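You operate a simulated robot arm through the tools that you are given. There is no shell and no other tool. Be economical: measure what you need, move in short steps, check, and stop when the job is done.

You are at the controls of a simulated robot arm. One attempt, no reset.

## Task
Stack the brown block that says "724" from the top of the padded table on top of the brown block marked "507". Take the orange block and put it on the shelf of the padded table. Put the white rag from the top of the padded table on the top of the grey bench. Put the pot that says "grease" from the bench in the yellow tub and the pot marked "WAX" on the top of the grey bench. The order is free. Set down upright: pot.

It is judged by the outcome, as a careful person would: the job done as asked, and still so three seconds after it is handed in. It fails if anything else is knocked over, pushed out of place, dropped, spilled or broken.

## Robot
A 7-joint arm with a two-finger parallel gripper on a trunk, on a base that drives. Base frame: it is fixed to the floor where the robot stands at the start and does not move with it; the origin is under the middle of the robot, x ahead of it, y to its left, z up; the surface under the hand at the start is at about z = 0.86. Lengths are in m, angles in degrees, forces in N, time in s.
Its first joint turns from -166.0 to 166.0 degrees. Places, roughly: brown block [1, 0, 0.75]; green pot, teal pot, yellow pot [-1.75, -3.25, 1]; orange block (5x8x3 cm) [1, 0.1, 0.9]; shelf of the padded table [0.9, 0.4, 0.4]; top of the grey bench [-0.2, -1.2, 0.9]; white rag (8x5x4 cm) [1, 0.6, 0.9]; yellow tub (20x16x8 cm) [-1.4, -2.8, 0.9]. Payload 3.43 kg.
The TCP is the grasp point between the finger pads, 0.03 m short of the fingertips. In the tool frame z runs along the fingers and y along their closing line. Largest opening 0.094 m; finger width 0.028, thickness 0.01; the body of the gripper, 0.05 by 0.096 m, starts 0.055 m behind the TCP.
Orientation is that of the tool frame in the base frame, as a unit quaternion [w, x, y, z]. With the fingers straight down and closing along the base's y, the tool's x points along the base's -x, its y along +y and its z along -z.

## Interface
- The arm moves only by the tool step_arm. Its argument "commands" is text: rows parted by semicolons, each of 7 numbers parted by spaces: the shift along the tool's x, y, z in mm, then the turn, a rotation vector about the tool's x, y, z in degrees, then the gripper command, from -1 (shut) to 1 (fully open), values between in proportion. In form: dx dy dz ax ay az grip; .... A call has 1 to 12 rows; each row is the pose to reach, as a shift and turn from the pose commanded when the call began, along the tool's axes at that moment. Rows are played at 5 a second. More than 0.05 m and 8.6 degrees between two rows, or a gripper value outside its range, and nothing of the call is played. Where a pose cannot be reached the arm comes as near as it can. A force on the tool above 40 N (or 10 N above the force at the start of the call, whichever is more), or a blocked arm, ends the call early, and 0.2 s more pass. The fingers move at their own pace (about 0.045 m/s each) and stop on an object; they squeeze with about 44 N. The grip force told is the motor's: it shows also when the fingers shut on nothing. Time passes only in rows, and 0.2 s behind the last, so rows that repeat a pose let the fingers close. It gives the time, the measured TCP pose, the force on the tool (base axes), the opening and the grip force at its end, in the units of the frame above (readings bear some noise), with the torque about the TCP (base axes, N m) and any sound that the robot's microphone picked up, and new pictures: "views" is both (left out), scene, wrist or none.
- Cameras (640 x 400 px; columns grow to the right, rows downward): "scene" is now at [0.4882, 0.1449, 1.3114]; the picture's right is [-0.75, -0.67, 0.00], its down [-0.57, 0.64, -0.51] and it looks along [0.34, -0.38, -0.86] (base axes); focal length 214 px, centre (320, 200). "wrist" rides on the gripper at [0.076, 0.014, -0.102] in the tool frame; the picture's right is [-0.18, 0.98, 0.00], its down [-0.75, -0.14, -0.64] and it looks along [-0.63, -0.12, 0.77] (tool axes); focal length 243 px, centre (320, 200). There is no depth. A picture from a camera that has moved, and an enlarged one, comes with that camera's place and axes in the base frame and with its lens.
- lift_body(by): slides the trunk up (or, below 0, down) by that many m; the arm and the scene camera ride with it, the base frame stays. It gives what a move gives, with no picture.
- base_move(legs): drives the robot by 1 to 6 legs, each [ahead, left, turn to the left] in m, m and degrees, along the robot's own axes; the way and the turn of a leg run together, so that a leg with both is an arc; at most 1.5 m and 180 degrees a leg. The arm and the cameras ride along, it lands a little off, and it stops where it bumps. It gives what a move gives, and a new picture of the scene camera.
- pan_tilt(pan, tilt): turns the head with the scene camera to pan (to the left, within 103 degrees either way) and tilt (down, from -29 to 69), counted from straight ahead of the robot. It gives what a move gives, and a new picture of the scene camera.
- close_up(camera, box): a new picture of the part [left, top, right, bottom] of that camera's present view, enlarged. No time passes.
- close_job(): hands the job in; it is judged then, once.

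Work in short steps. Places have to be worked out from the pictures, the camera data and where the tool is seen: move nearer, look again, correct. Check each grasp and each placing, and mend what went wrong. You have 165 turns and 260 pictures in all, those below and enlarged ones among them. Open the gripper and draw the arm clear of the work before you hand the job in, unless the task says otherwise; then end with one line.

The tools are called as name(argument=value, ...) on one line, values as JSON. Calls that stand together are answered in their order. step_arm: Moves the arm, as the interface text tells. Its arguments: {"type":"object","properties":{"commands":{"type":"string"},"views":{"type":"string","enum":["both","scene","wrist","none"]}},"required":["commands"]} The other tools are called the same way: lift_body (by) slides the trunk up or down; base_move (legs) drives the base; pan_tilt (pan, tilt) turns the head that bears the scene camera; close_up (camera, box) takes an enlarged picture of a part of a camera's view; close_job () hands the job in.

At the start:

```text
time: 0.0
ee_pos: [0.6058, 0.2494, 1.0878]
tcp_rot: [0.0, 0.0, 1.0, 0.0]
wrist_force: [0.4, 0.4, -0.1]
torque: [0.01, 0.0, 0.0]
grip_width: 0.094
grip_force: 0.0
trunk travel left (down, up): [-0.4, 0.21]
robot x, y, heading: [-0.0004, 0.0001, -0.2]
head pan, tilt: [-48.3, 59.1]
```

scene: 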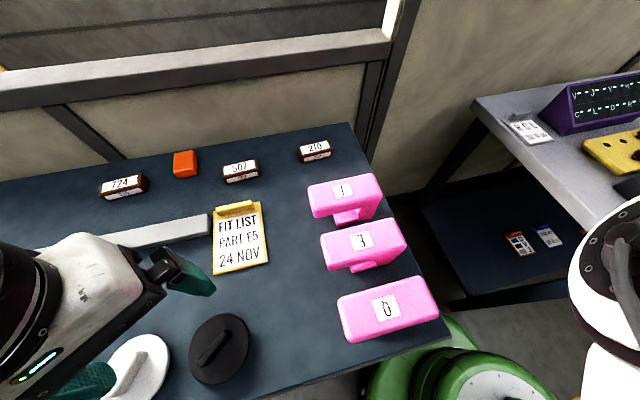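
wrist: 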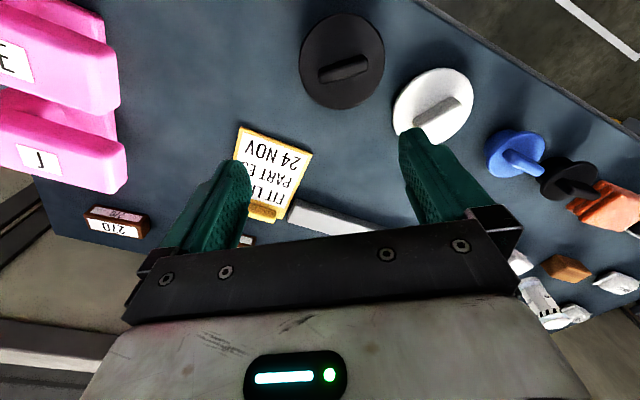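

The picture shows the padded table with blocks 724, 507, 270 and the orange one. I look straight ahead and to the left to see the whole table.

pan_tilt(pan=0, tilt=45)

pan_tilt(pan=45, tilt=45)

pan_tilt(pan=-95, tilt=30)

```text
time: 1.2
ee_pos: [0.6066, 0.2491, 1.0865]
tcp_rot: [0.001, 0.0, 1.0, -0.001]
wrist_force: [0.4, 1.1, -1.1]
torque: [0.0, 0.03, 0.01]
grip_width: 0.0939
grip_force: 0.0
trunk travel left (down, up): [-0.4, 0.21]
robot x, y, heading: [0.0014, 0.0006, 0.0]
head pan, tilt: [0.0, 45.0]
camera scene: at [0.5245, 0.1953, 1.3298], right [0.0, -1.0, 0.0], down [-0.71, 0.0, -0.71], along [0.71, 0.0, -0.71], focal length 214 px, centre (320, 200)
```

scene: 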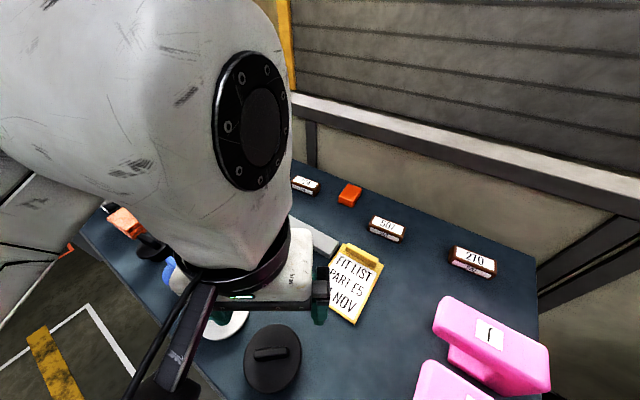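

```text
time: 2.3
ee_pos: [0.6063, 0.2484, 1.0879]
tcp_rot: [0.0, 0.001, 1.0, 0.0]
wrist_force: [-1.5, -0.1, 0.4]
torque: [-0.03, 0.03, 0.01]
grip_width: 0.0938
grip_force: 0.2
trunk travel left (down, up): [-0.4, 0.21]
robot x, y, heading: [0.0025, 0.003, -0.1]
head pan, tilt: [45.0, 45.0]
camera scene: at [0.5007, 0.2528, 1.3298], right [0.71, -0.71, 0.0], down [-0.5, -0.5, -0.71], along [0.5, 0.5, -0.71], focal length 214 px, centre (320, 200)
```

scene: 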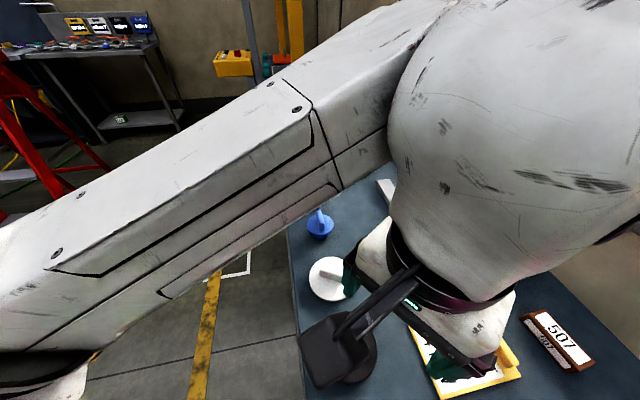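

```text
time: 4.5
ee_pos: [0.607, 0.2493, 1.088]
tcp_rot: [0.0, 0.0, 1.0, 0.0]
wrist_force: [-0.1, 0.2, -0.4]
torque: [-0.03, 0.0, 0.0]
grip_width: 0.0939
grip_force: 0.1
trunk travel left (down, up): [-0.4, 0.21]
robot x, y, heading: [-0.0013, -0.0013, -0.0]
head pan, tilt: [-95.0, 30.0]
camera scene: at [0.4353, 0.1053, 1.3525], right [-1.0, 0.09, 0.0], down [0.04, 0.5, -0.87], along [-0.08, -0.86, -0.5], focal length 214 px, centre (320, 200)
```

scene: 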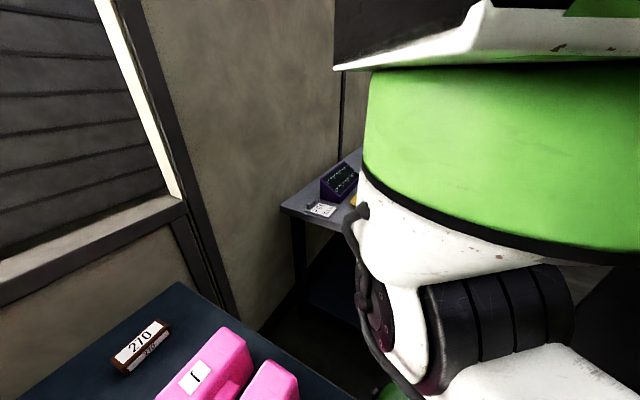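

The table seems rotated about -34° with respect to the robot. I back off a bit, square up to it and strafe left so all table items come in reach.

pan_tilt(pan=0, tilt=45)

base_move(legs=[[-0.08, 0, 0], [0, 0, -34], [0, 0.5, 0]])

```text
time: 6.2
ee_pos: [0.6053, 0.2497, 1.088]
tcp_rot: [0.0, 0.001, 1.0, 0.001]
wrist_force: [0.4, -0.3, -0.1]
torque: [0.0, 0.01, -0.01]
grip_width: 0.094
grip_force: 0.1
trunk travel left (down, up): [-0.4, 0.21]
robot x, y, heading: [0.001, -0.0, 0.2]
head pan, tilt: [0.0, 45.0]
camera scene: at [0.5245, 0.1953, 1.3298], right [0.0, -1.0, 0.0], down [-0.71, 0.0, -0.71], along [0.71, 0.0, -0.71], focal length 214 px, centre (320, 200)
```

scene: 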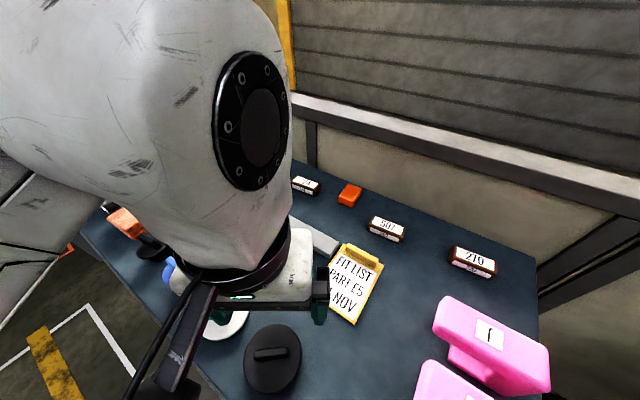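

```text
time: 11.5
ee_pos: [0.8456, 0.283, 1.0865]
tcp_rot: [0.001, 0.294, 0.956, -0.001]
wrist_force: [0.3, 0.1, 0.9]
torque: [0.0, 0.03, 0.0]
grip_width: 0.0941
grip_force: 0.0
trunk travel left (down, up): [-0.4, 0.21]
robot x, y, heading: [0.2004, 0.4189, -34.0]
head pan, tilt: [0.0, 45.0]
camera scene: at [0.747, 0.285, 1.3298], right [-0.56, -0.83, 0.0], down [-0.58, 0.4, -0.71], along [0.58, -0.4, -0.71], focal length 214 px, centre (320, 200)
```

scene: 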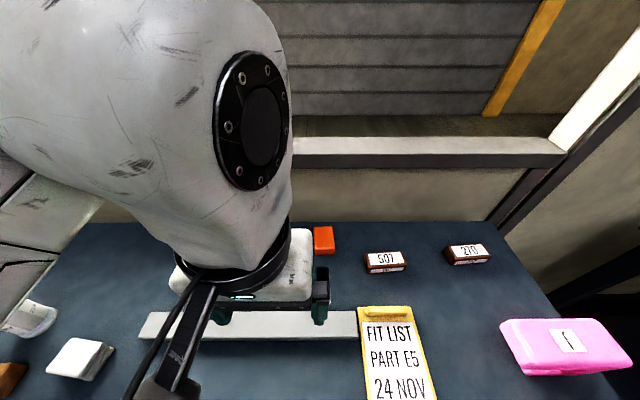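

Squared up. Now I shift the hand toward block 724's estimated place and look with the wrist camera.

step_arm(commands="-25 30 0 0 0 0 1; -50 60 0 0 0 0 1; -50 60 0 0 0 0 1")

```text
time: 12.3
ee_pos: [0.9201, 0.3028, 1.0873]
tcp_rot: [-0.001, 0.295, 0.956, 0.0]
wrist_force: [0.1, 0.3, 1.1]
torque: [0.02, 0.04, 0.05]
grip_width: 0.0941
grip_force: 0.0
trunk travel left (down, up): [-0.4, 0.21]
robot x, y, heading: [0.2014, 0.4154, -34.1]
head pan, tilt: [0.0, 45.0]
camera scene: at [0.7471, 0.2851, 1.3298], right [-0.56, -0.83, 0.0], down [-0.58, 0.4, -0.71], along [0.58, -0.4, -0.71], focal length 214 px, centre (320, 200)
camera wrist: at [0.8655, 0.3579, 1.1902], right [0.7, 0.71, 0.0], down [0.54, -0.54, 0.64], along [0.46, -0.45, -0.77], focal length 243 px, centre (320, 200)
```

scene: 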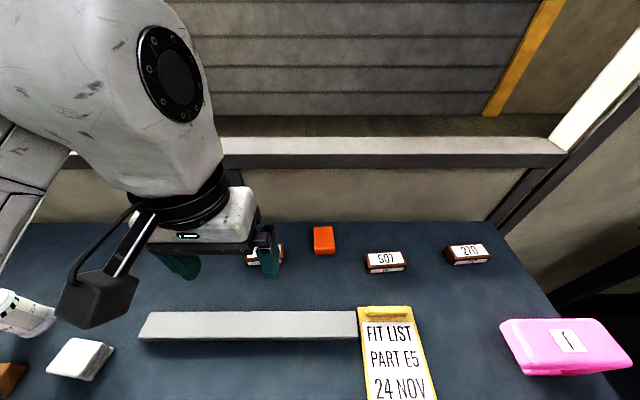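
wrist: 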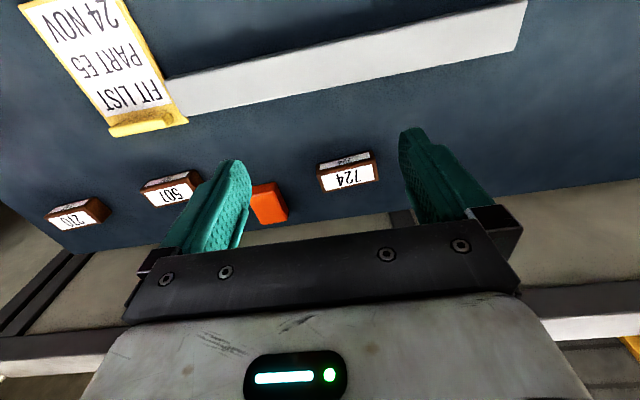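

724 sits at about (1.04, 0.24), 507 at (0.87, 0.025), both long along the table. I turn the tool 90° so it closes across the short side.

step_arm(commands="0 0 0 0 0 8.2 1; 0 0 0 0 0 16.4 1; 0 0 0 0 0 24.6 1; 0 0 0 0 0 32.8 1; 0 0 0 0 0 41 1; 0 0 0 0 0 49.2 1; 0 0 0 0 0 57.4 1; 0 0 0 0 0 65.6 1; 0 0 0 0 0 73.8 1; 0 0 0 0 0 82 1; 0 0 0 0 0 90 1; 0 0 0 0 0 90 1")

close_up(camera="scene", box=[220, 200, 520, 300])

```text
time: 14.9
ee_pos: [0.9203, 0.3033, 1.087]
tcp_rot: [0.0, 0.884, 0.467, 0.0]
wrist_force: [-0.3, 0.0, -0.1]
torque: [0.01, -0.02, -0.04]
grip_width: 0.0938
grip_force: 0.2
trunk travel left (down, up): [-0.4, 0.21]
robot x, y, heading: [0.2043, 0.418, -34.2]
head pan, tilt: [0.0, 45.0]
camera scene: at [0.7471, 0.2851, 1.3298], right [-0.56, -0.83, 0.0], down [-0.58, 0.4, -0.71], along [0.58, -0.4, -0.71], focal length 214 px, centre (320, 200)
camera wrist: at [0.9749, 0.3592, 1.1896], right [0.71, -0.71, 0.0], down [-0.54, -0.54, 0.64], along [-0.45, -0.45, -0.77], focal length 243 px, centre (320, 200)
```

scene: 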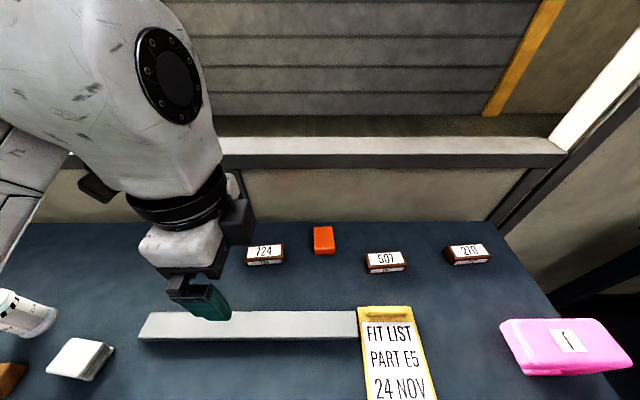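
wrist: 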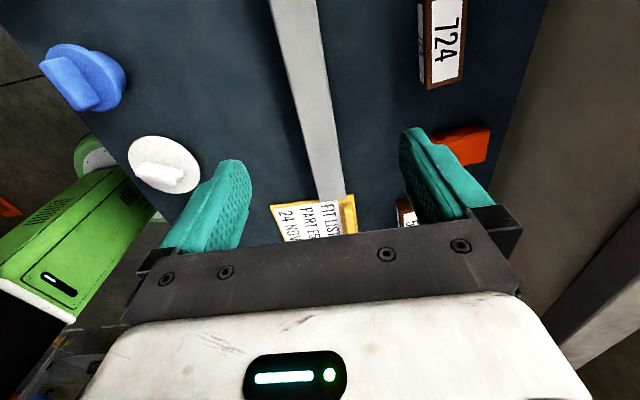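

```text
2.13 times, centred on (370, 250) of scene
camera zoom: at [0.7471, 0.2851, 1.3298], right [-0.56, -0.83, 0.0], down [-0.58, 0.4, -0.71], along [0.58, -0.4, -0.71], focal length 458 px, centre (213, 93)
```

zoom: 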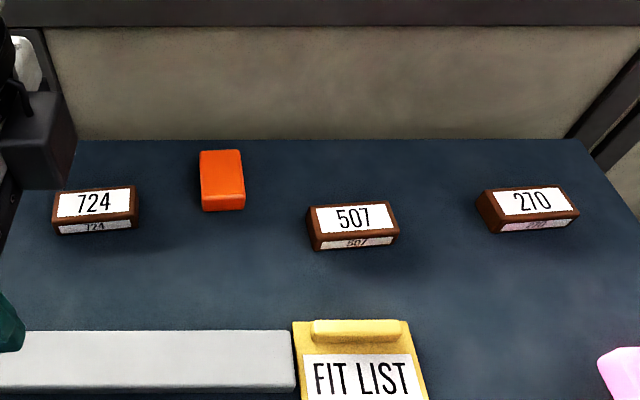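

724 is at roughly (1.041, 0.239). I move over it and partly descend, then check with the wrist camera.

step_arm(commands="5 45 0 0 0 0 1; 10 90 0 0 0 0 1; 14 136 0 0 0 0 1; 14 136 45 0 0 0 1; 14 136 90 0 0 0 1; 14 136 90 0 0 0 1")

```text
time: 16.3
ee_pos: [1.0378, 0.2396, 0.9957]
tcp_rot: [0.0, 0.884, 0.468, 0.0]
wrist_force: [0.2, 0.4, -0.1]
torque: [0.0, 0.0, 0.0]
grip_width: 0.0941
grip_force: 0.0
trunk travel left (down, up): [-0.4, 0.21]
robot x, y, heading: [0.2081, 0.4159, -34.2]
head pan, tilt: [0.0, 45.0]
camera scene: at [0.7472, 0.285, 1.3298], right [-0.56, -0.83, 0.0], down [-0.58, 0.4, -0.71], along [0.58, -0.4, -0.71], focal length 214 px, centre (320, 200)
camera wrist: at [1.0935, 0.2939, 1.098], right [0.71, -0.7, 0.0], down [-0.54, -0.54, 0.64], along [-0.45, -0.46, -0.77], focal length 243 px, centre (320, 200)
```

scene: 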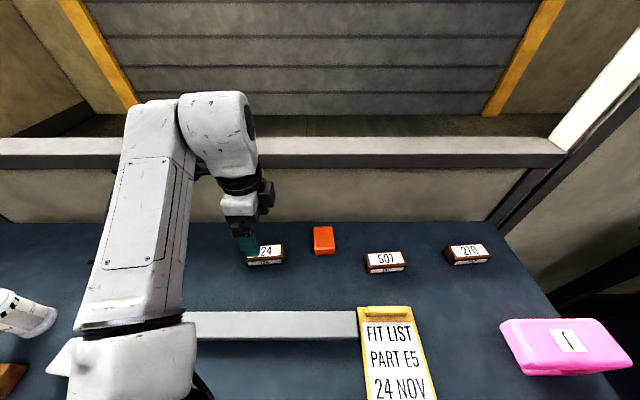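
wrist: 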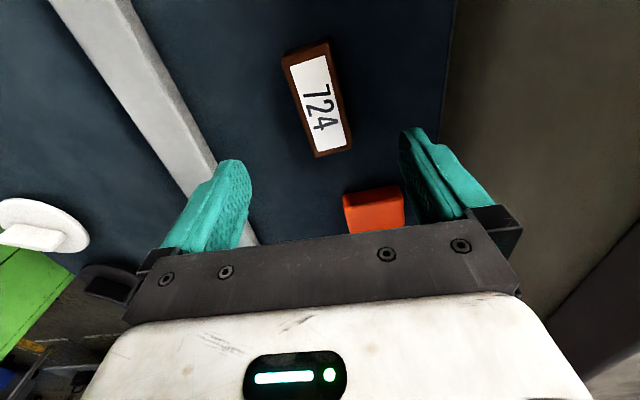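

Block 724's centre is 5/4 mm off and turned -5.4° in the tool frame. I align, descend and grip.

step_arm(commands="5 4 0 0 0 -5.4 1; 5 4 40 0 0 -5.4 1; 5 4 75 0 0 -5.4 1; 5 4 98 0 0 -5.4 1; 5 4 98 0 0 -5.4 1; 5 4 98 0 0 -5.4 -1; 5 4 98 0 0 -5.4 -1; 5 4 98 0 0 -5.4 -1; 5 4 98 0 0 -5.4 -1; 5 4 98 0 0 -5.4 -1")

```text
time: 18.5
ee_pos: [1.0467, 0.243, 0.8986]
tcp_rot: [0.001, 0.861, 0.509, -0.001]
wrist_force: [0.1, -1.1, -0.3]
torque: [0.0, 0.03, 0.02]
grip_width: 0.039
grip_force: 43.8
trunk travel left (down, up): [-0.4, 0.21]
robot x, y, heading: [0.2071, 0.42, -34.3]
head pan, tilt: [0.0, 45.0]
camera scene: at [0.7471, 0.285, 1.3298], right [-0.56, -0.83, 0.0], down [-0.58, 0.4, -0.71], along [0.58, -0.4, -0.71], focal length 214 px, centre (320, 200)
camera wrist: at [1.0962, 0.3026, 1.0011], right [0.77, -0.63, 0.0], down [-0.49, -0.59, 0.64], along [-0.41, -0.5, -0.77], focal length 243 px, centre (320, 200)
```

scene: 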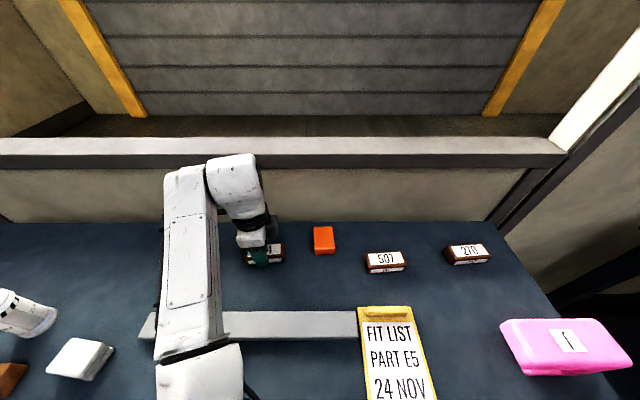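
wrist: 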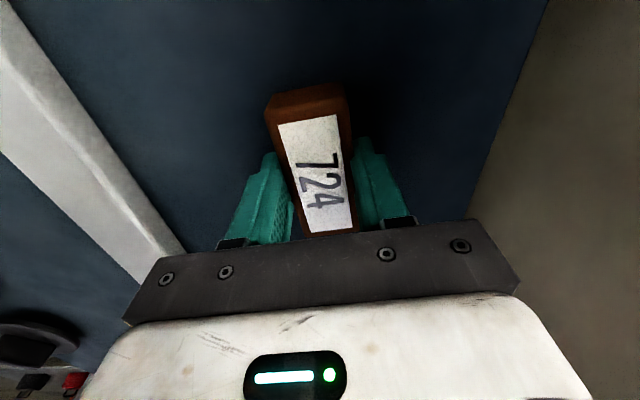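

724 is gripped (39 mm). I lift it and carry it toward 507, stopping short to look.

step_arm(commands="0 0 -45 0 0 0 -1; 0 0 -95 0 0 0 -1; -45 -12 -95 0 0 0 -1; -90 -24 -95 0 0 0 -1; -135 -35 -95 0 0 0 -1; -180 -45 -95 0 0 0 -1; -180 -45 -95 0 0 0 -1")

close_up(camera="scene", box=[270, 180, 470, 300])

```text
time: 20.1
ee_pos: [0.9196, 0.1059, 0.9959]
tcp_rot: [0.0, 0.861, 0.509, -0.001]
wrist_force: [-0.6, -0.5, -0.9]
torque: [0.0, 0.01, -0.01]
grip_width: 0.0391
grip_force: 44.1
trunk travel left (down, up): [-0.4, 0.21]
robot x, y, heading: [0.2025, 0.4157, -34.2]
head pan, tilt: [0.0, 45.0]
camera scene: at [0.7471, 0.285, 1.3298], right [-0.56, -0.83, 0.0], down [-0.58, 0.4, -0.71], along [0.58, -0.4, -0.71], focal length 214 px, centre (320, 200)
camera wrist: at [0.968, 0.166, 1.0983], right [0.77, -0.63, 0.0], down [-0.49, -0.59, 0.64], along [-0.41, -0.5, -0.77], focal length 243 px, centre (320, 200)
```

scene: 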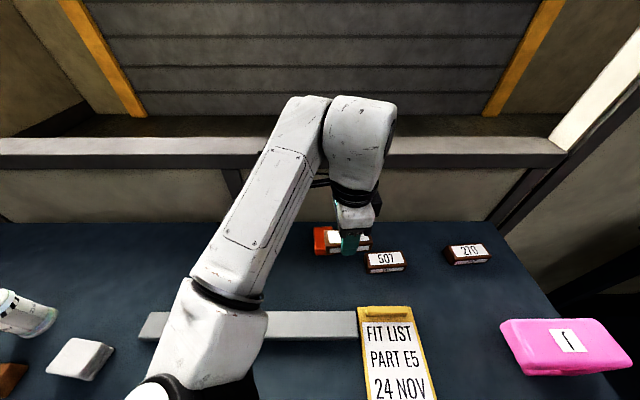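
wrist: 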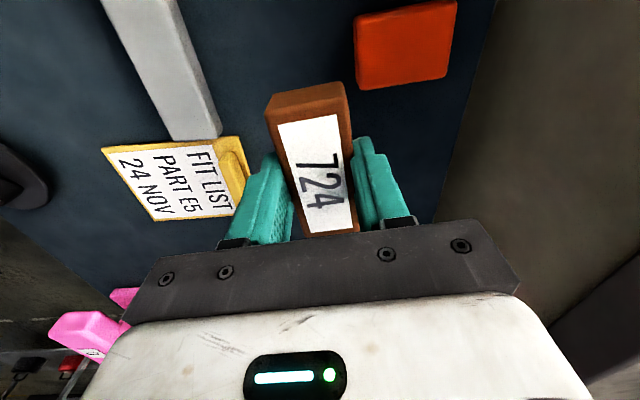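

```text
3.20 times, centred on (370, 240) of scene
camera zoom: at [0.7471, 0.285, 1.3298], right [-0.56, -0.83, 0.0], down [-0.58, 0.4, -0.71], along [0.58, -0.4, -0.71], focal length 686 px, centre (160, 72)
```

zoom: 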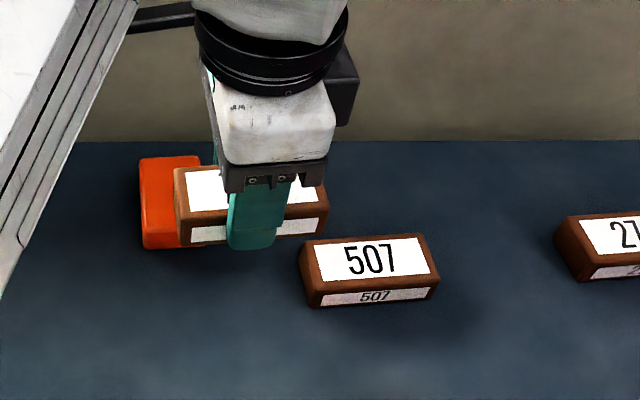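

507 centre works out to about (0.873, 0.020) and parallel to the held block. I go above it, lower to a small gap and check.

step_arm(commands="-48 0 0 0 0 0 -1; -96 1 0 0 0 0 -1; -96 1 30 0 0 0 -1; -96 1 46 0 0 0 -1; -96 1 46 0 0 0 -1", views="wrist")

close_up(camera="scene", box=[320, 210, 440, 290])

```text
time: 21.3
ee_pos: [0.8739, 0.0227, 0.9481]
tcp_rot: [0.0, 0.86, 0.51, 0.0]
wrist_force: [0.4, 0.5, -1.9]
torque: [0.02, 0.0, -0.02]
grip_width: 0.0389
grip_force: 43.9
trunk travel left (down, up): [-0.4, 0.21]
robot x, y, heading: [0.2031, 0.4174, -34.1]
head pan, tilt: [0.0, 45.0]
camera wrist: at [0.9233, 0.0817, 1.0516], right [0.77, -0.63, 0.0], down [-0.49, -0.59, 0.64], along [-0.41, -0.5, -0.77], focal length 243 px, centre (320, 200)
```

wrist: 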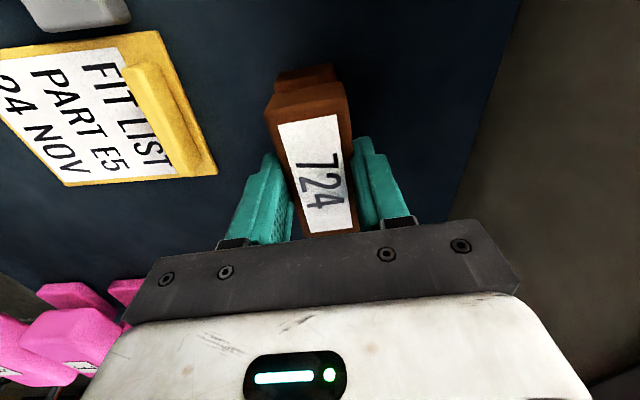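

```text
5.00 times, centred on (380, 250) of scene
camera zoom: at [0.7471, 0.2849, 1.3298], right [-0.56, -0.83, 0.0], down [-0.58, 0.4, -0.71], along [0.58, -0.4, -0.71], focal length 1072 px, centre (20, -50)
```

zoom: 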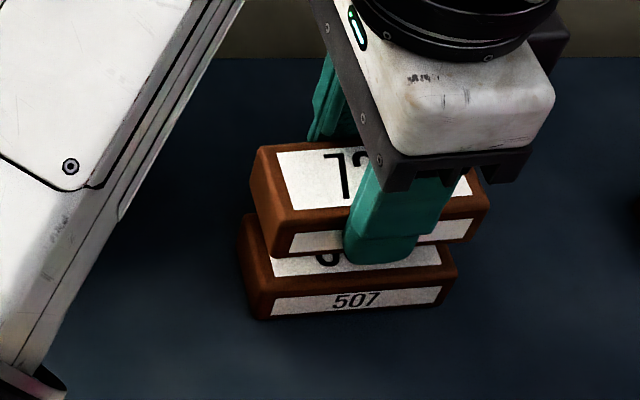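

Alignment along the length is good; 724 is ~4 mm too far in depth. I shift -3.5 mm, lower until contact and release.

step_arm(commands="0 -3.5 0 0 0 0 -1; 0 -3.5 10 0 0 0 -1; 0 -3.5 16 0 0 0 -1; 0 -3.5 19 0 0 0 -1; 0 -3.5 19 0 0 0 -1", views="none")

close_up(camera="scene", box=[320, 210, 440, 290])

```text
time: 22.5
ee_pos: [0.8723, 0.0226, 0.9297]
tcp_rot: [-0.001, 0.861, 0.509, 0.0]
wrist_force: [0.2, 0.6, -1.3]
torque: [-0.03, -0.05, -0.04]
grip_width: 0.0391
grip_force: 44.5
trunk travel left (down, up): [-0.4, 0.21]
robot x, y, heading: [0.2012, 0.4241, -34.3]
head pan, tilt: [0.0, 45.0]
```

```text
5.00 times, centred on (380, 250) of scene
camera zoom: at [0.7471, 0.285, 1.3298], right [-0.56, -0.83, 0.0], down [-0.58, 0.4, -0.71], along [0.58, -0.4, -0.71], focal length 1072 px, centre (20, -50)
```

zoom: 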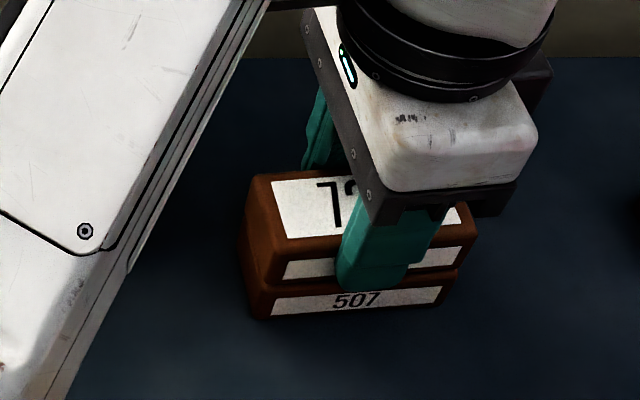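

Blocks look aligned. I lower slightly to contact.

step_arm(commands="0 0 1 0 0 0 -1; 0 0 2 0 0 0 -1; 0 0 3 0 0 0 -1", views="none")

close_up(camera="scene", box=[350, 230, 420, 280])

```text
time: 23.3
ee_pos: [0.8703, 0.0223, 0.9287]
tcp_rot: [0.0, 0.86, 0.509, 0.001]
wrist_force: [-2.1, -0.7, 12.3]
torque: [0.14, -0.06, 0.01]
grip_width: 0.0389
grip_force: 44.1
trunk travel left (down, up): [-0.4, 0.21]
robot x, y, heading: [0.2046, 0.4168, -34.0]
head pan, tilt: [0.0, 45.0]
```

```text
8.00 times, centred on (385, 255) of scene
camera zoom: at [0.7467, 0.2851, 1.3303], right [-0.56, -0.83, 0.0], down [-0.58, 0.4, -0.71], along [0.58, -0.4, -0.71], focal length 1716 px, centre (-200, -240)
```

zoom: 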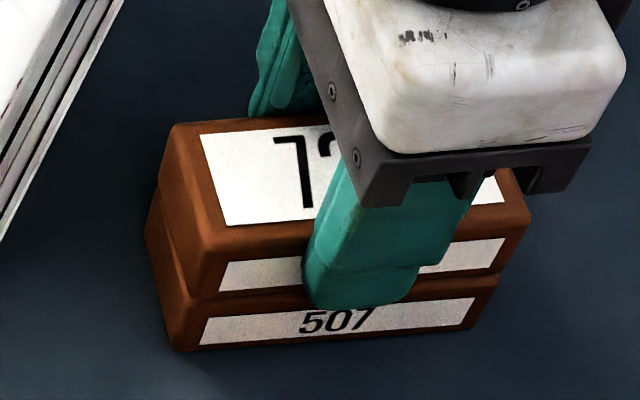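

Contact made (12 N). I open and rise straight up.

step_arm(commands="0 0 0 0 0 0 0; 0 0 0 0 0 0 1; 0 0 0 0 0 0 1; 0 0 0 0 0 0 1; 0 0 -40 0 0 0 1; 0 0 -90 0 0 0 1; 0 0 -90 0 0 0 1")

close_up(camera="scene", box=[280, 210, 440, 310])

```text
time: 24.9
ee_pos: [0.8702, 0.0231, 1.0163]
tcp_rot: [0.0, 0.86, 0.51, 0.0]
wrist_force: [0.7, -0.4, 0.7]
torque: [0.03, 0.01, -0.02]
grip_width: 0.0941
grip_force: 0.0
trunk travel left (down, up): [-0.4, 0.21]
robot x, y, heading: [0.2043, 0.418, -34.4]
head pan, tilt: [0.0, 45.0]
camera scene: at [0.747, 0.285, 1.3298], right [-0.56, -0.83, 0.0], down [-0.58, 0.4, -0.71], along [0.58, -0.4, -0.71], focal length 214 px, centre (320, 200)
camera wrist: at [0.9199, 0.0828, 1.1196], right [0.77, -0.63, 0.0], down [-0.49, -0.59, 0.64], along [-0.41, -0.5, -0.77], focal length 243 px, centre (320, 200)
```

scene: 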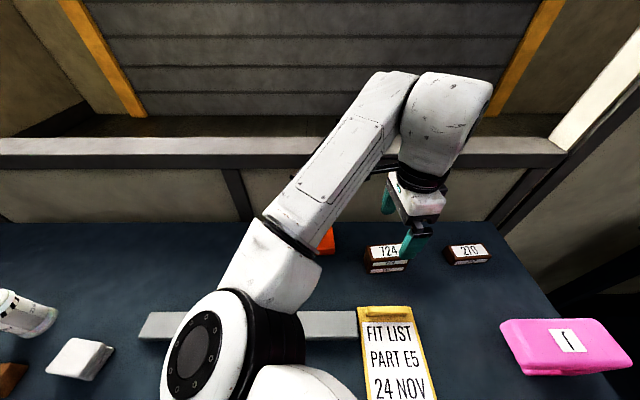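
wrist: 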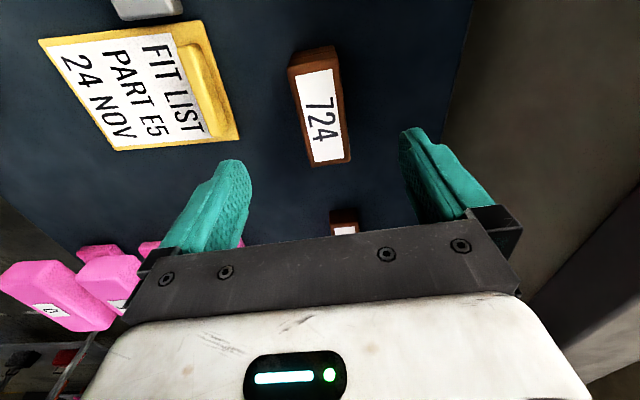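

```text
4.00 times, centred on (360, 260) of scene
camera zoom: at [0.747, 0.285, 1.3298], right [-0.56, -0.83, 0.0], down [-0.58, 0.4, -0.71], along [0.58, -0.4, -0.71], focal length 858 px, centre (160, -40)
```

zoom: 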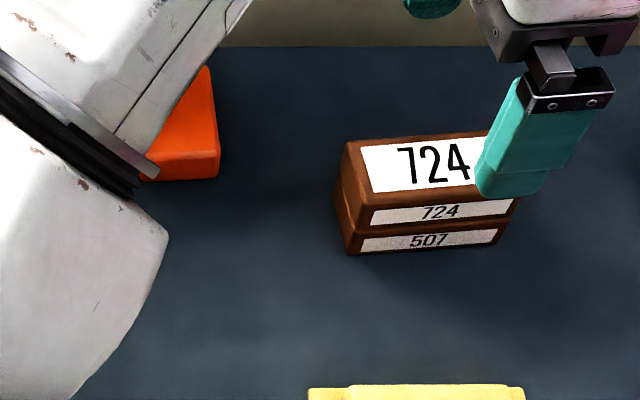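

The stack is good. Next the orange block: I swing the hand back to the original orientation, behind the orange block.

step_arm(commands="14 -10 -5 0 0 -7.7 1; 28 -20 -10 0 0 -15.4 1; 42 -29 -15 0 0 -23.1 1; 56 -39 -20 0 0 -30.8 1; 70 -48 -25 0 0 -38.5 1; 84 -58 -30 0 0 -46.2 1; 99 -68 -30 0 0 -53.9 1; 113 -77 -30 0 0 -61.6 1; 127 -87 -30 0 0 -69.3 1; 141 -97 -30 0 0 -77 1; 155 -106 -30 0 0 -84.8 1; 155 -106 -30 0 0 -84.8 1", views="none")

step_arm(commands="0 0 0 0 -8 0 1; 0 0 0 0 -16 0 1; 0 0 0 0 -24 0 1; 0 0 0 0 -32 0 1; 0 0 0 0 -40 0 1; 0 0 0 0 -48 0 1; 0 0 0 0 -55 0 1; 0 0 0 0 -55 0 1")

```text
time: 27.5
ee_pos: [0.8549, 0.2082, 1.0453]
tcp_rot: [-0.001, 0.292, 0.956, 0.0]
wrist_force: [0.5, 0.1, 0.7]
torque: [0.03, 0.02, 0.03]
grip_width: 0.0942
grip_force: 0.1
trunk travel left (down, up): [-0.4, 0.21]
robot x, y, heading: [0.2003, 0.4142, -34.1]
head pan, tilt: [0.0, 45.0]
```

```text
time: 29.5
ee_pos: [0.8567, 0.2273, 1.0667]
tcp_rot: [0.446, 0.29, 0.844, -0.071]
wrist_force: [-0.1, 0.9, -1.3]
torque: [-0.03, 0.02, -0.02]
grip_width: 0.0939
grip_force: 0.0
trunk travel left (down, up): [-0.4, 0.21]
robot x, y, heading: [0.2063, 0.4199, -34.5]
head pan, tilt: [0.0, 45.0]
stopped in row 8: the arm was blocked; the commanded pose is now the measured one
camera scene: at [0.7436, 0.2804, 1.3333], right [-0.56, -0.83, 0.0], down [-0.58, 0.4, -0.71], along [0.59, -0.4, -0.7], focal length 214 px, centre (320, 200)
camera wrist: at [0.7596, 0.31, 1.0688], right [0.62, 0.73, 0.28], down [-0.21, -0.2, 0.96], along [0.75, -0.66, 0.03], focal length 243 px, centre (320, 200)
```

scene: 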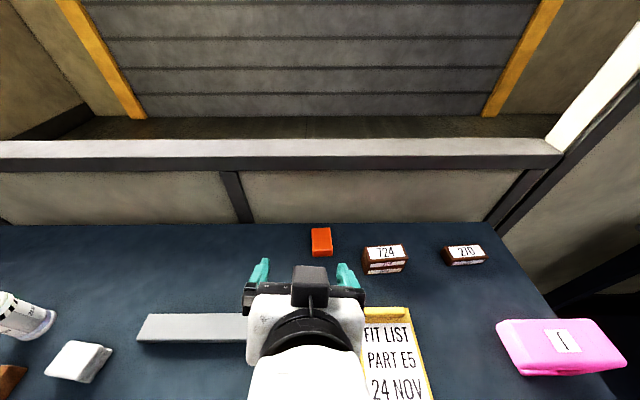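
wrist: 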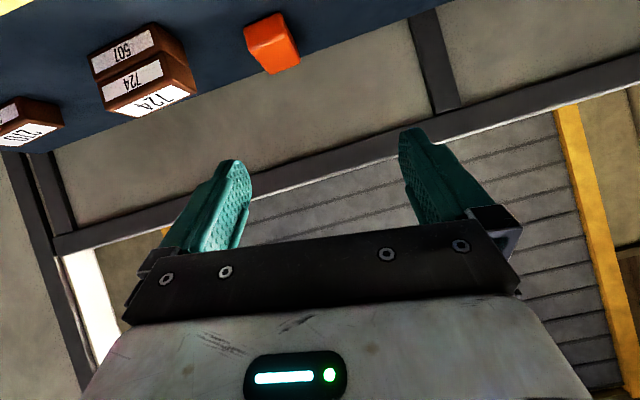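

The arm got blocked (likely folded against the head) but is nearly at the pitch wanted. I extend it forward away from the head, then straighten the orientation.

step_arm(commands="-20 0 27 0 0 0 1; -40 0 54 0 0 0 1; -60 0 80 2.4 -0.8 -3.2 1; -60 0 80 4.8 -1.7 -6.4 1; -60 0 80 4.8 -1.7 -6.4 1")

```text
time: 30.9
ee_pos: [0.9423, 0.3136, 1.0606]
tcp_rot: [0.444, 0.212, 0.863, -0.118]
wrist_force: [-0.5, 0.5, -0.3]
torque: [-0.03, -0.04, 0.03]
grip_width: 0.094
grip_force: 0.0
trunk travel left (down, up): [-0.4, 0.21]
robot x, y, heading: [0.1666, 0.4724, -28.8]
head pan, tilt: [0.0, 45.0]
stopped in row 5: the arm was blocked; the commanded pose is now the measured one
camera scene: at [0.6956, 0.3781, 1.3442], right [-0.48, -0.88, -0.02], down [-0.61, 0.34, -0.72], along [0.63, -0.33, -0.7], focal length 214 px, centre (320, 200)
camera wrist: at [0.8366, 0.3865, 1.0573], right [0.56, 0.82, 0.14], down [-0.14, -0.07, 0.99], along [0.82, -0.57, 0.08], focal length 243 px, centre (320, 200)
```

scene: 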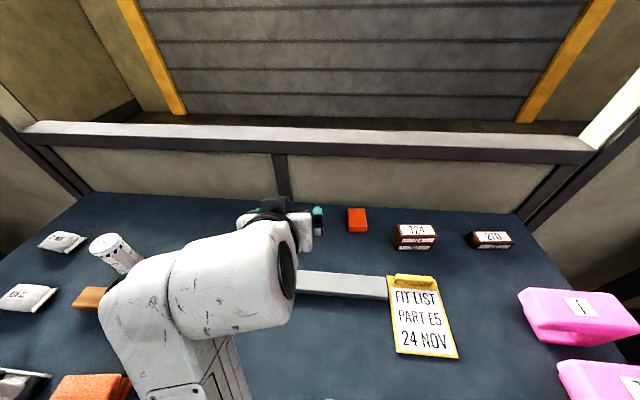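
wrist: 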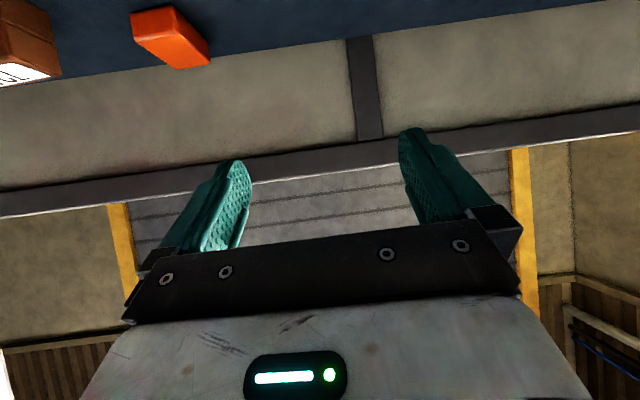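

The base was pushed, so some link is pressing on something. I look down left to see what the elbow touches before moving.

pan_tilt(pan=50, tilt=55)

```text
time: 32.0
ee_pos: [0.9401, 0.31, 1.0612]
tcp_rot: [0.446, 0.215, 0.861, -0.118]
wrist_force: [-0.1, -0.1, -0.5]
torque: [-0.01, 0.01, 0.02]
grip_width: 0.0942
grip_force: 0.1
trunk travel left (down, up): [-0.4, 0.21]
robot x, y, heading: [0.1677, 0.473, -28.5]
head pan, tilt: [50.0, 55.0]
camera scene: at [0.6908, 0.444, 1.3316], right [0.37, -0.93, 0.0], down [-0.75, -0.29, -0.59], along [0.55, 0.22, -0.81], focal length 214 px, centre (320, 200)
```

scene: 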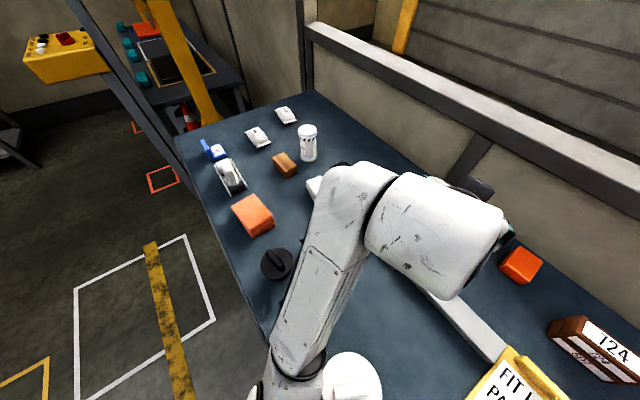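

I raise the trunk to lift the whole arm clear of the table and see if the stress releases.

lift_body(by=0.12)

pan_tilt(pan=20, tilt=55)

```text
time: 33.5
ee_pos: [0.9457, 0.3131, 1.1708]
tcp_rot: [0.442, 0.213, 0.863, -0.122]
wrist_force: [-0.5, 0.2, 0.6]
torque: [-0.02, -0.01, 0.02]
grip_width: 0.0942
grip_force: 0.1
trunk travel left (down, up): [-0.52, 0.09]
robot x, y, heading: [0.1688, 0.4672, -28.5]
head pan, tilt: [50.0, 55.0]
```

```text
time: 34.5
ee_pos: [0.9465, 0.3138, 1.1717]
tcp_rot: [0.442, 0.212, 0.863, -0.122]
wrist_force: [-0.5, 1.0, -0.1]
torque: [0.02, 0.02, -0.01]
grip_width: 0.0939
grip_force: 0.0
trunk travel left (down, up): [-0.52, 0.09]
robot x, y, heading: [0.1702, 0.4691, -28.6]
head pan, tilt: [20.0, 55.0]
camera scene: at [0.7218, 0.4226, 1.4364], right [-0.14, -0.99, 0.0], down [-0.81, 0.12, -0.57], along [0.57, -0.08, -0.82], focal length 214 px, centre (320, 200)
```

scene: 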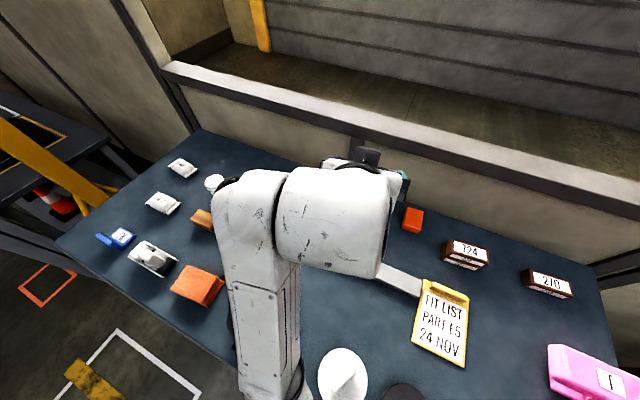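

Nothing appears disturbed. I zoom on the white items at the left to find the rag.

close_up(camera="scene", box=[80, 130, 260, 320])

```text
2.11 times, centred on (170, 225) of scene
camera zoom: at [0.7218, 0.4226, 1.4364], right [-0.14, -0.99, 0.0], down [-0.81, 0.12, -0.57], along [0.57, -0.08, -0.82], focal length 452 px, centre (636, 147)
```

zoom: 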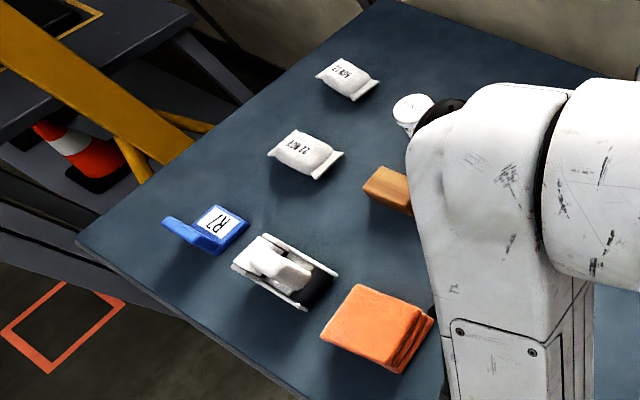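

The rag is the white thing near (1.02, 0.59), under the elbow. I back the base 0.25 m and re-square, so the arm can stretch out instead of folding.

base_move(legs=[[-0.25, 0, 0], [0, 0, -5.5]])

```text
time: 36.8
ee_pos: [0.7094, 0.3568, 1.1712]
tcp_rot: [0.435, 0.254, 0.852, -0.142]
wrist_force: [0.5, 0.3, -0.8]
torque: [-0.02, 0.02, 0.02]
grip_width: 0.094
grip_force: 0.1
trunk travel left (down, up): [-0.52, 0.09]
robot x, y, heading: [-0.0497, 0.5881, -33.6]
head pan, tilt: [20.0, 55.0]
camera scene: at [0.4958, 0.4869, 1.4364], right [-0.24, -0.97, 0.0], down [-0.8, 0.2, -0.57], along [0.56, -0.14, -0.82], focal length 214 px, centre (320, 200)
```

scene: 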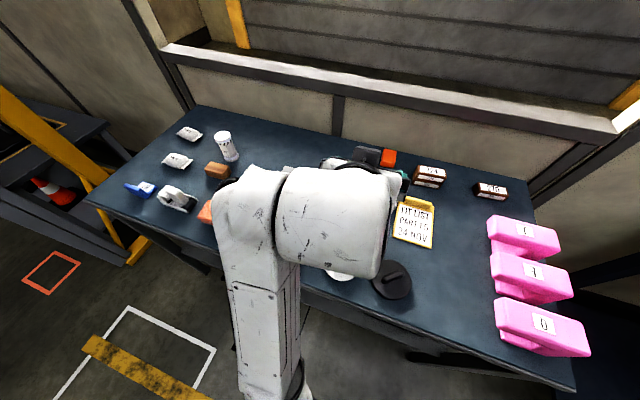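

Pose is now nearly ideal (35° below horizontal). I extend forward over the table toward the orange block.

step_arm(commands="-17 -7 45 0 0 0 1; -35 -15 90 0 0 0 1; -52 -22 135 0 0 0 1; -70 -30 179 0 0 0 1; -87 -37 224 0 0 0 1; -105 -45 269 0 0 0 1; -105 -45 269 0 0 0 1")

```text
time: 38.4
ee_pos: [0.9154, 0.1615, 1.1028]
tcp_rot: [0.435, 0.254, 0.852, -0.143]
wrist_force: [-0.8, 0.5, -0.8]
torque: [0.01, -0.01, 0.04]
grip_width: 0.0939
grip_force: 0.1
trunk travel left (down, up): [-0.52, 0.09]
robot x, y, heading: [-0.0542, 0.5854, -34.0]
head pan, tilt: [20.0, 55.0]
camera scene: at [0.4959, 0.4866, 1.4363], right [-0.24, -0.97, 0.0], down [-0.8, 0.2, -0.57], along [0.56, -0.14, -0.82], focal length 214 px, centre (320, 200)
camera wrist: at [0.8173, 0.2443, 1.1002], right [0.64, 0.76, 0.13], down [-0.14, -0.05, 0.99], along [0.76, -0.65, 0.07], focal length 243 px, centre (320, 200)
```

scene: 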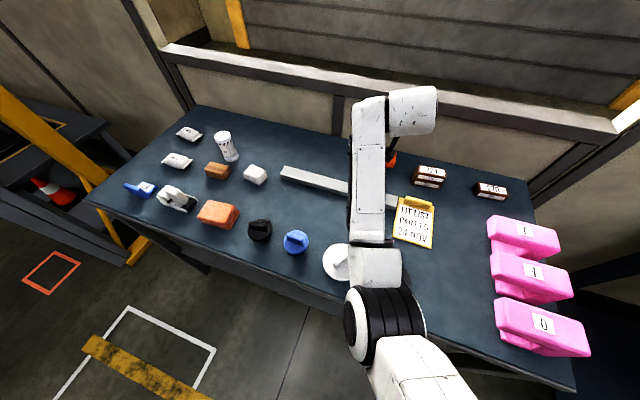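
wrist: 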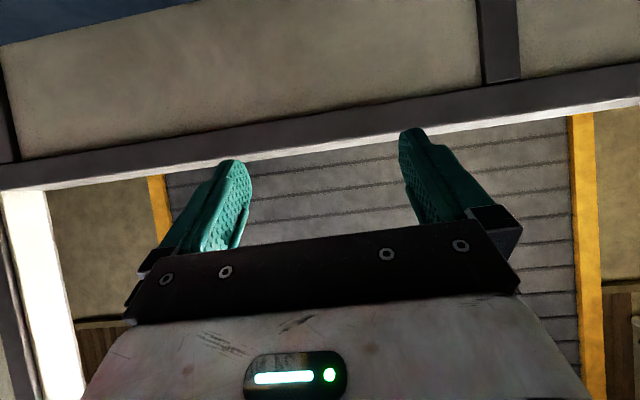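

Clear view: the white cube-like rag is at mid table. I move down over the orange block (est. (1.00, 0.104)) with a slight yaw to match it.

step_arm(commands="15 0.6 40 -3.7 -0.1 -2.6 1; 31 1.2 80 -3.7 -0.1 -2.6 1; 46 1.9 120 -3.7 -0.1 -2.6 1; 62 2.5 159 -3.7 -0.1 -2.6 1; 62 2.5 159 -3.7 -0.1 -2.6 1")

close_up(camera="scene", box=[340, 110, 440, 190])

```text
time: 39.6
ee_pos: [0.9924, 0.1094, 0.9634]
tcp_rot: [0.441, 0.22, 0.861, -0.125]
wrist_force: [0.1, 0.2, -0.1]
torque: [-0.01, -0.03, -0.01]
grip_width: 0.0939
grip_force: 0.0
trunk travel left (down, up): [-0.52, 0.09]
robot x, y, heading: [-0.0515, 0.5853, -34.0]
head pan, tilt: [20.0, 55.0]
camera scene: at [0.4955, 0.4869, 1.4366], right [-0.24, -0.97, 0.0], down [-0.8, 0.2, -0.57], along [0.56, -0.14, -0.82], focal length 214 px, centre (320, 200)
camera wrist: at [0.8893, 0.1842, 0.9601], right [0.58, 0.81, 0.13], down [-0.14, -0.06, 0.99], along [0.81, -0.59, 0.07], focal length 243 px, centre (320, 200)
```

scene: 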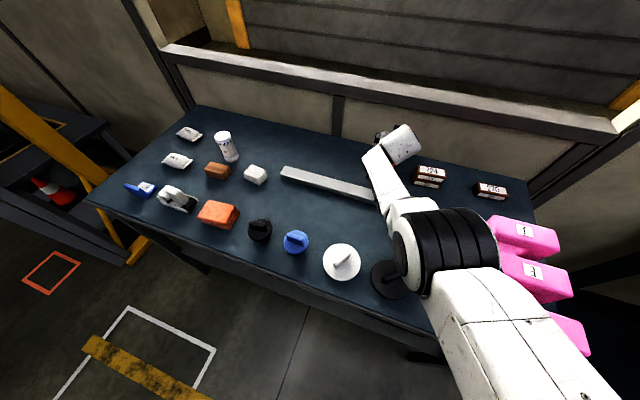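
wrist: 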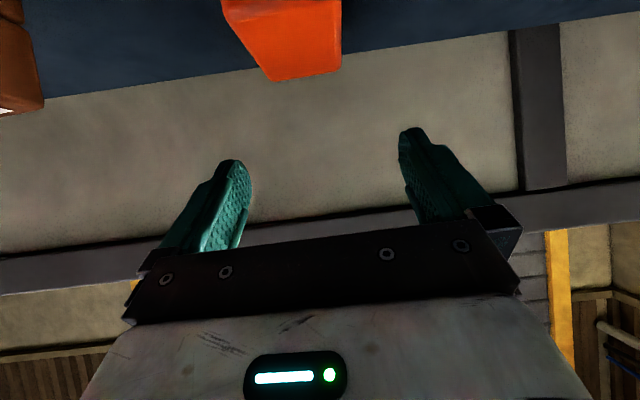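

```text
5.00 times, centred on (390, 150) of scene
camera zoom: at [0.4955, 0.4869, 1.4366], right [-0.24, -0.97, 0.0], down [-0.8, 0.2, -0.57], along [0.56, -0.14, -0.82], focal length 1072 px, centre (-30, 450)
```

zoom: 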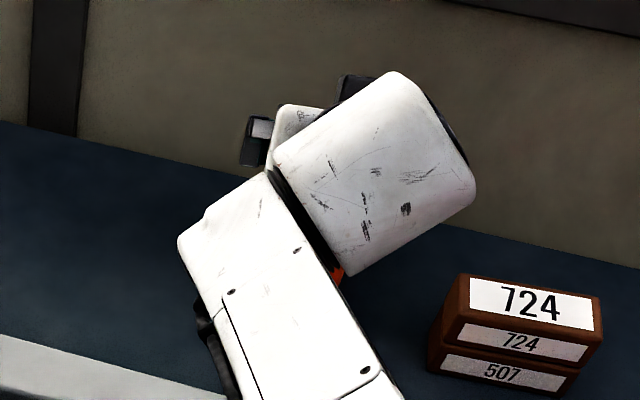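

The hand is centred over the orange block. I lower vertically and grip.

step_arm(commands="19 0.5 14 0 0 0 1; 38 1 27 0 0 0 1; 50 1.3 36 0 0 0 1; 57 1.5 41 0 0 0 1; 57 1.5 41 0 0 0 1; 57 1.5 41 0 0 0 -1; 57 1.5 41 0 0 0 -1; 57 1.5 41 0 0 0 -1; 57 1.5 41 0 0 0 -1")

```text
time: 41.6
ee_pos: [0.9883, 0.1149, 0.9443]
tcp_rot: [0.441, 0.221, 0.86, -0.126]
wrist_force: [-0.3, 0.4, 0.5]
torque: [0.04, -0.01, 0.0]
grip_width: 0.0052
grip_force: 0.1
out of reach, approached as far as the arm can: row 1, 2, 3, 4, 5, 6, 7, 8, 9
trunk travel left (down, up): [-0.52, 0.09]
robot x, y, heading: [-0.0506, 0.5854, -34.1]
head pan, tilt: [20.0, 55.0]
camera scene: at [0.4959, 0.4868, 1.4364], right [-0.24, -0.97, 0.0], down [-0.8, 0.2, -0.57], along [0.56, -0.14, -0.82], focal length 214 px, centre (320, 200)
camera wrist: at [0.885, 0.1903, 0.941], right [0.58, 0.81, 0.13], down [-0.14, -0.06, 0.99], along [0.81, -0.59, 0.08], focal length 243 px, centre (320, 200)
```

scene: 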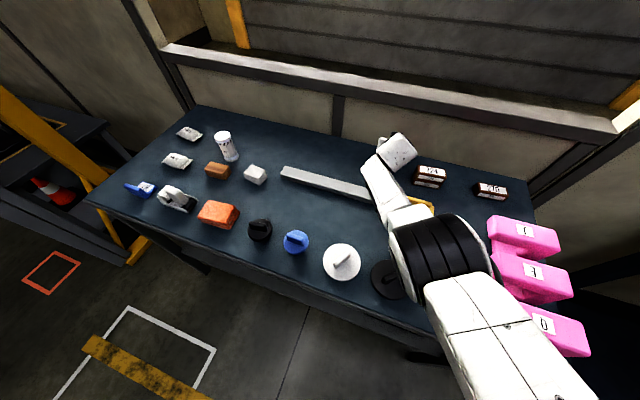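
wrist: 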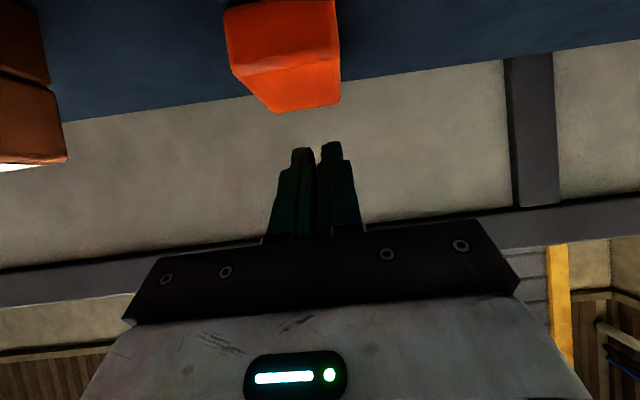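

Out of reach at this trunk height; nothing grabbed. I open the fingers, then lower the trunk 5 cm, straight down onto the block.

step_arm(commands="0 0 0 0 0 0 1; 0 0 0 0 0 0 1; 0 0 0 0 0 0 1; 0 0 0 0 0 0 1; 0 0 0 0 0 0 1; 0 0 0 0 0 0 1", views="none")

lift_body(by=-0.04)

```text
time: 43.0
ee_pos: [0.9873, 0.1149, 0.9447]
tcp_rot: [0.442, 0.22, 0.86, -0.126]
wrist_force: [0.1, -0.1, 0.0]
torque: [0.0, 0.03, 0.0]
grip_width: 0.0939
grip_force: 0.0
trunk travel left (down, up): [-0.52, 0.09]
robot x, y, heading: [-0.0499, 0.5864, -33.7]
head pan, tilt: [20.0, 55.0]
```

```text
time: 43.9
ee_pos: [0.9884, 0.1154, 0.9049]
tcp_rot: [0.442, 0.22, 0.86, -0.126]
wrist_force: [0.9, 0.4, -0.5]
torque: [0.01, -0.01, -0.04]
grip_width: 0.0942
grip_force: 0.1
trunk travel left (down, up): [-0.48, 0.13]
robot x, y, heading: [-0.0512, 0.5912, -33.8]
head pan, tilt: [20.0, 55.0]
```

Now a last small approach move, then grip.

step_arm(commands="3 -1 6 0 0 0 1; 6 -2 13 0 0 0 1; 6 -2 13 0 0 0 1; 6 -2 13 0 0 0 -1; 6 -2 13 0 0 0 -1; 6 -2 13 0 0 0 -1; 6 -2 13 0 0 0 -1")

```text
time: 45.5
ee_pos: [0.9935, 0.1135, 0.913]
tcp_rot: [0.45, 0.22, 0.856, -0.126]
wrist_force: [0.3, -1.7, 1.4]
torque: [-0.05, 0.01, 0.0]
grip_width: 0.0491
grip_force: 39.5
out of reach, approached as far as the arm can: row 1, 2, 3, 4, 5, 6, 7
trunk travel left (down, up): [-0.48, 0.13]
robot x, y, heading: [-0.0511, 0.5889, -33.8]
head pan, tilt: [20.0, 55.0]
camera scene: at [0.4959, 0.4867, 1.3964], right [-0.24, -0.97, 0.0], down [-0.8, 0.2, -0.57], along [0.56, -0.14, -0.82], focal length 214 px, centre (320, 200)
camera wrist: at [0.8902, 0.1887, 0.9074], right [0.57, 0.81, 0.14], down [-0.15, -0.06, 0.99], along [0.8, -0.59, 0.09], focal length 243 px, centre (320, 200)
```

scene: 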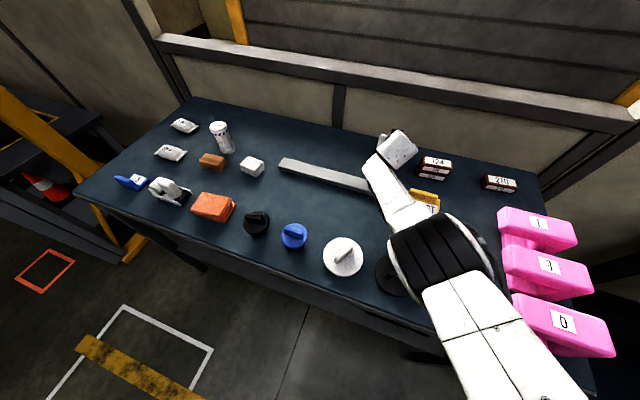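
wrist: 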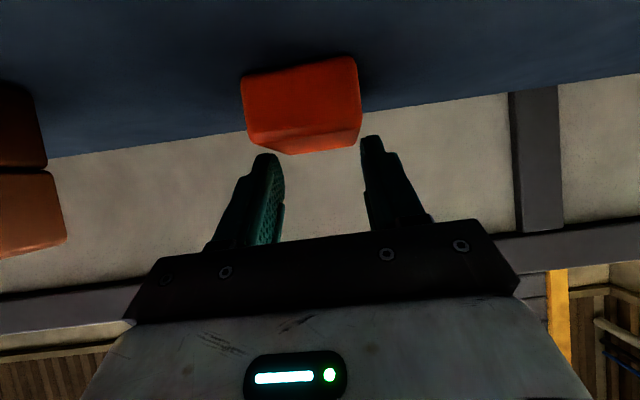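

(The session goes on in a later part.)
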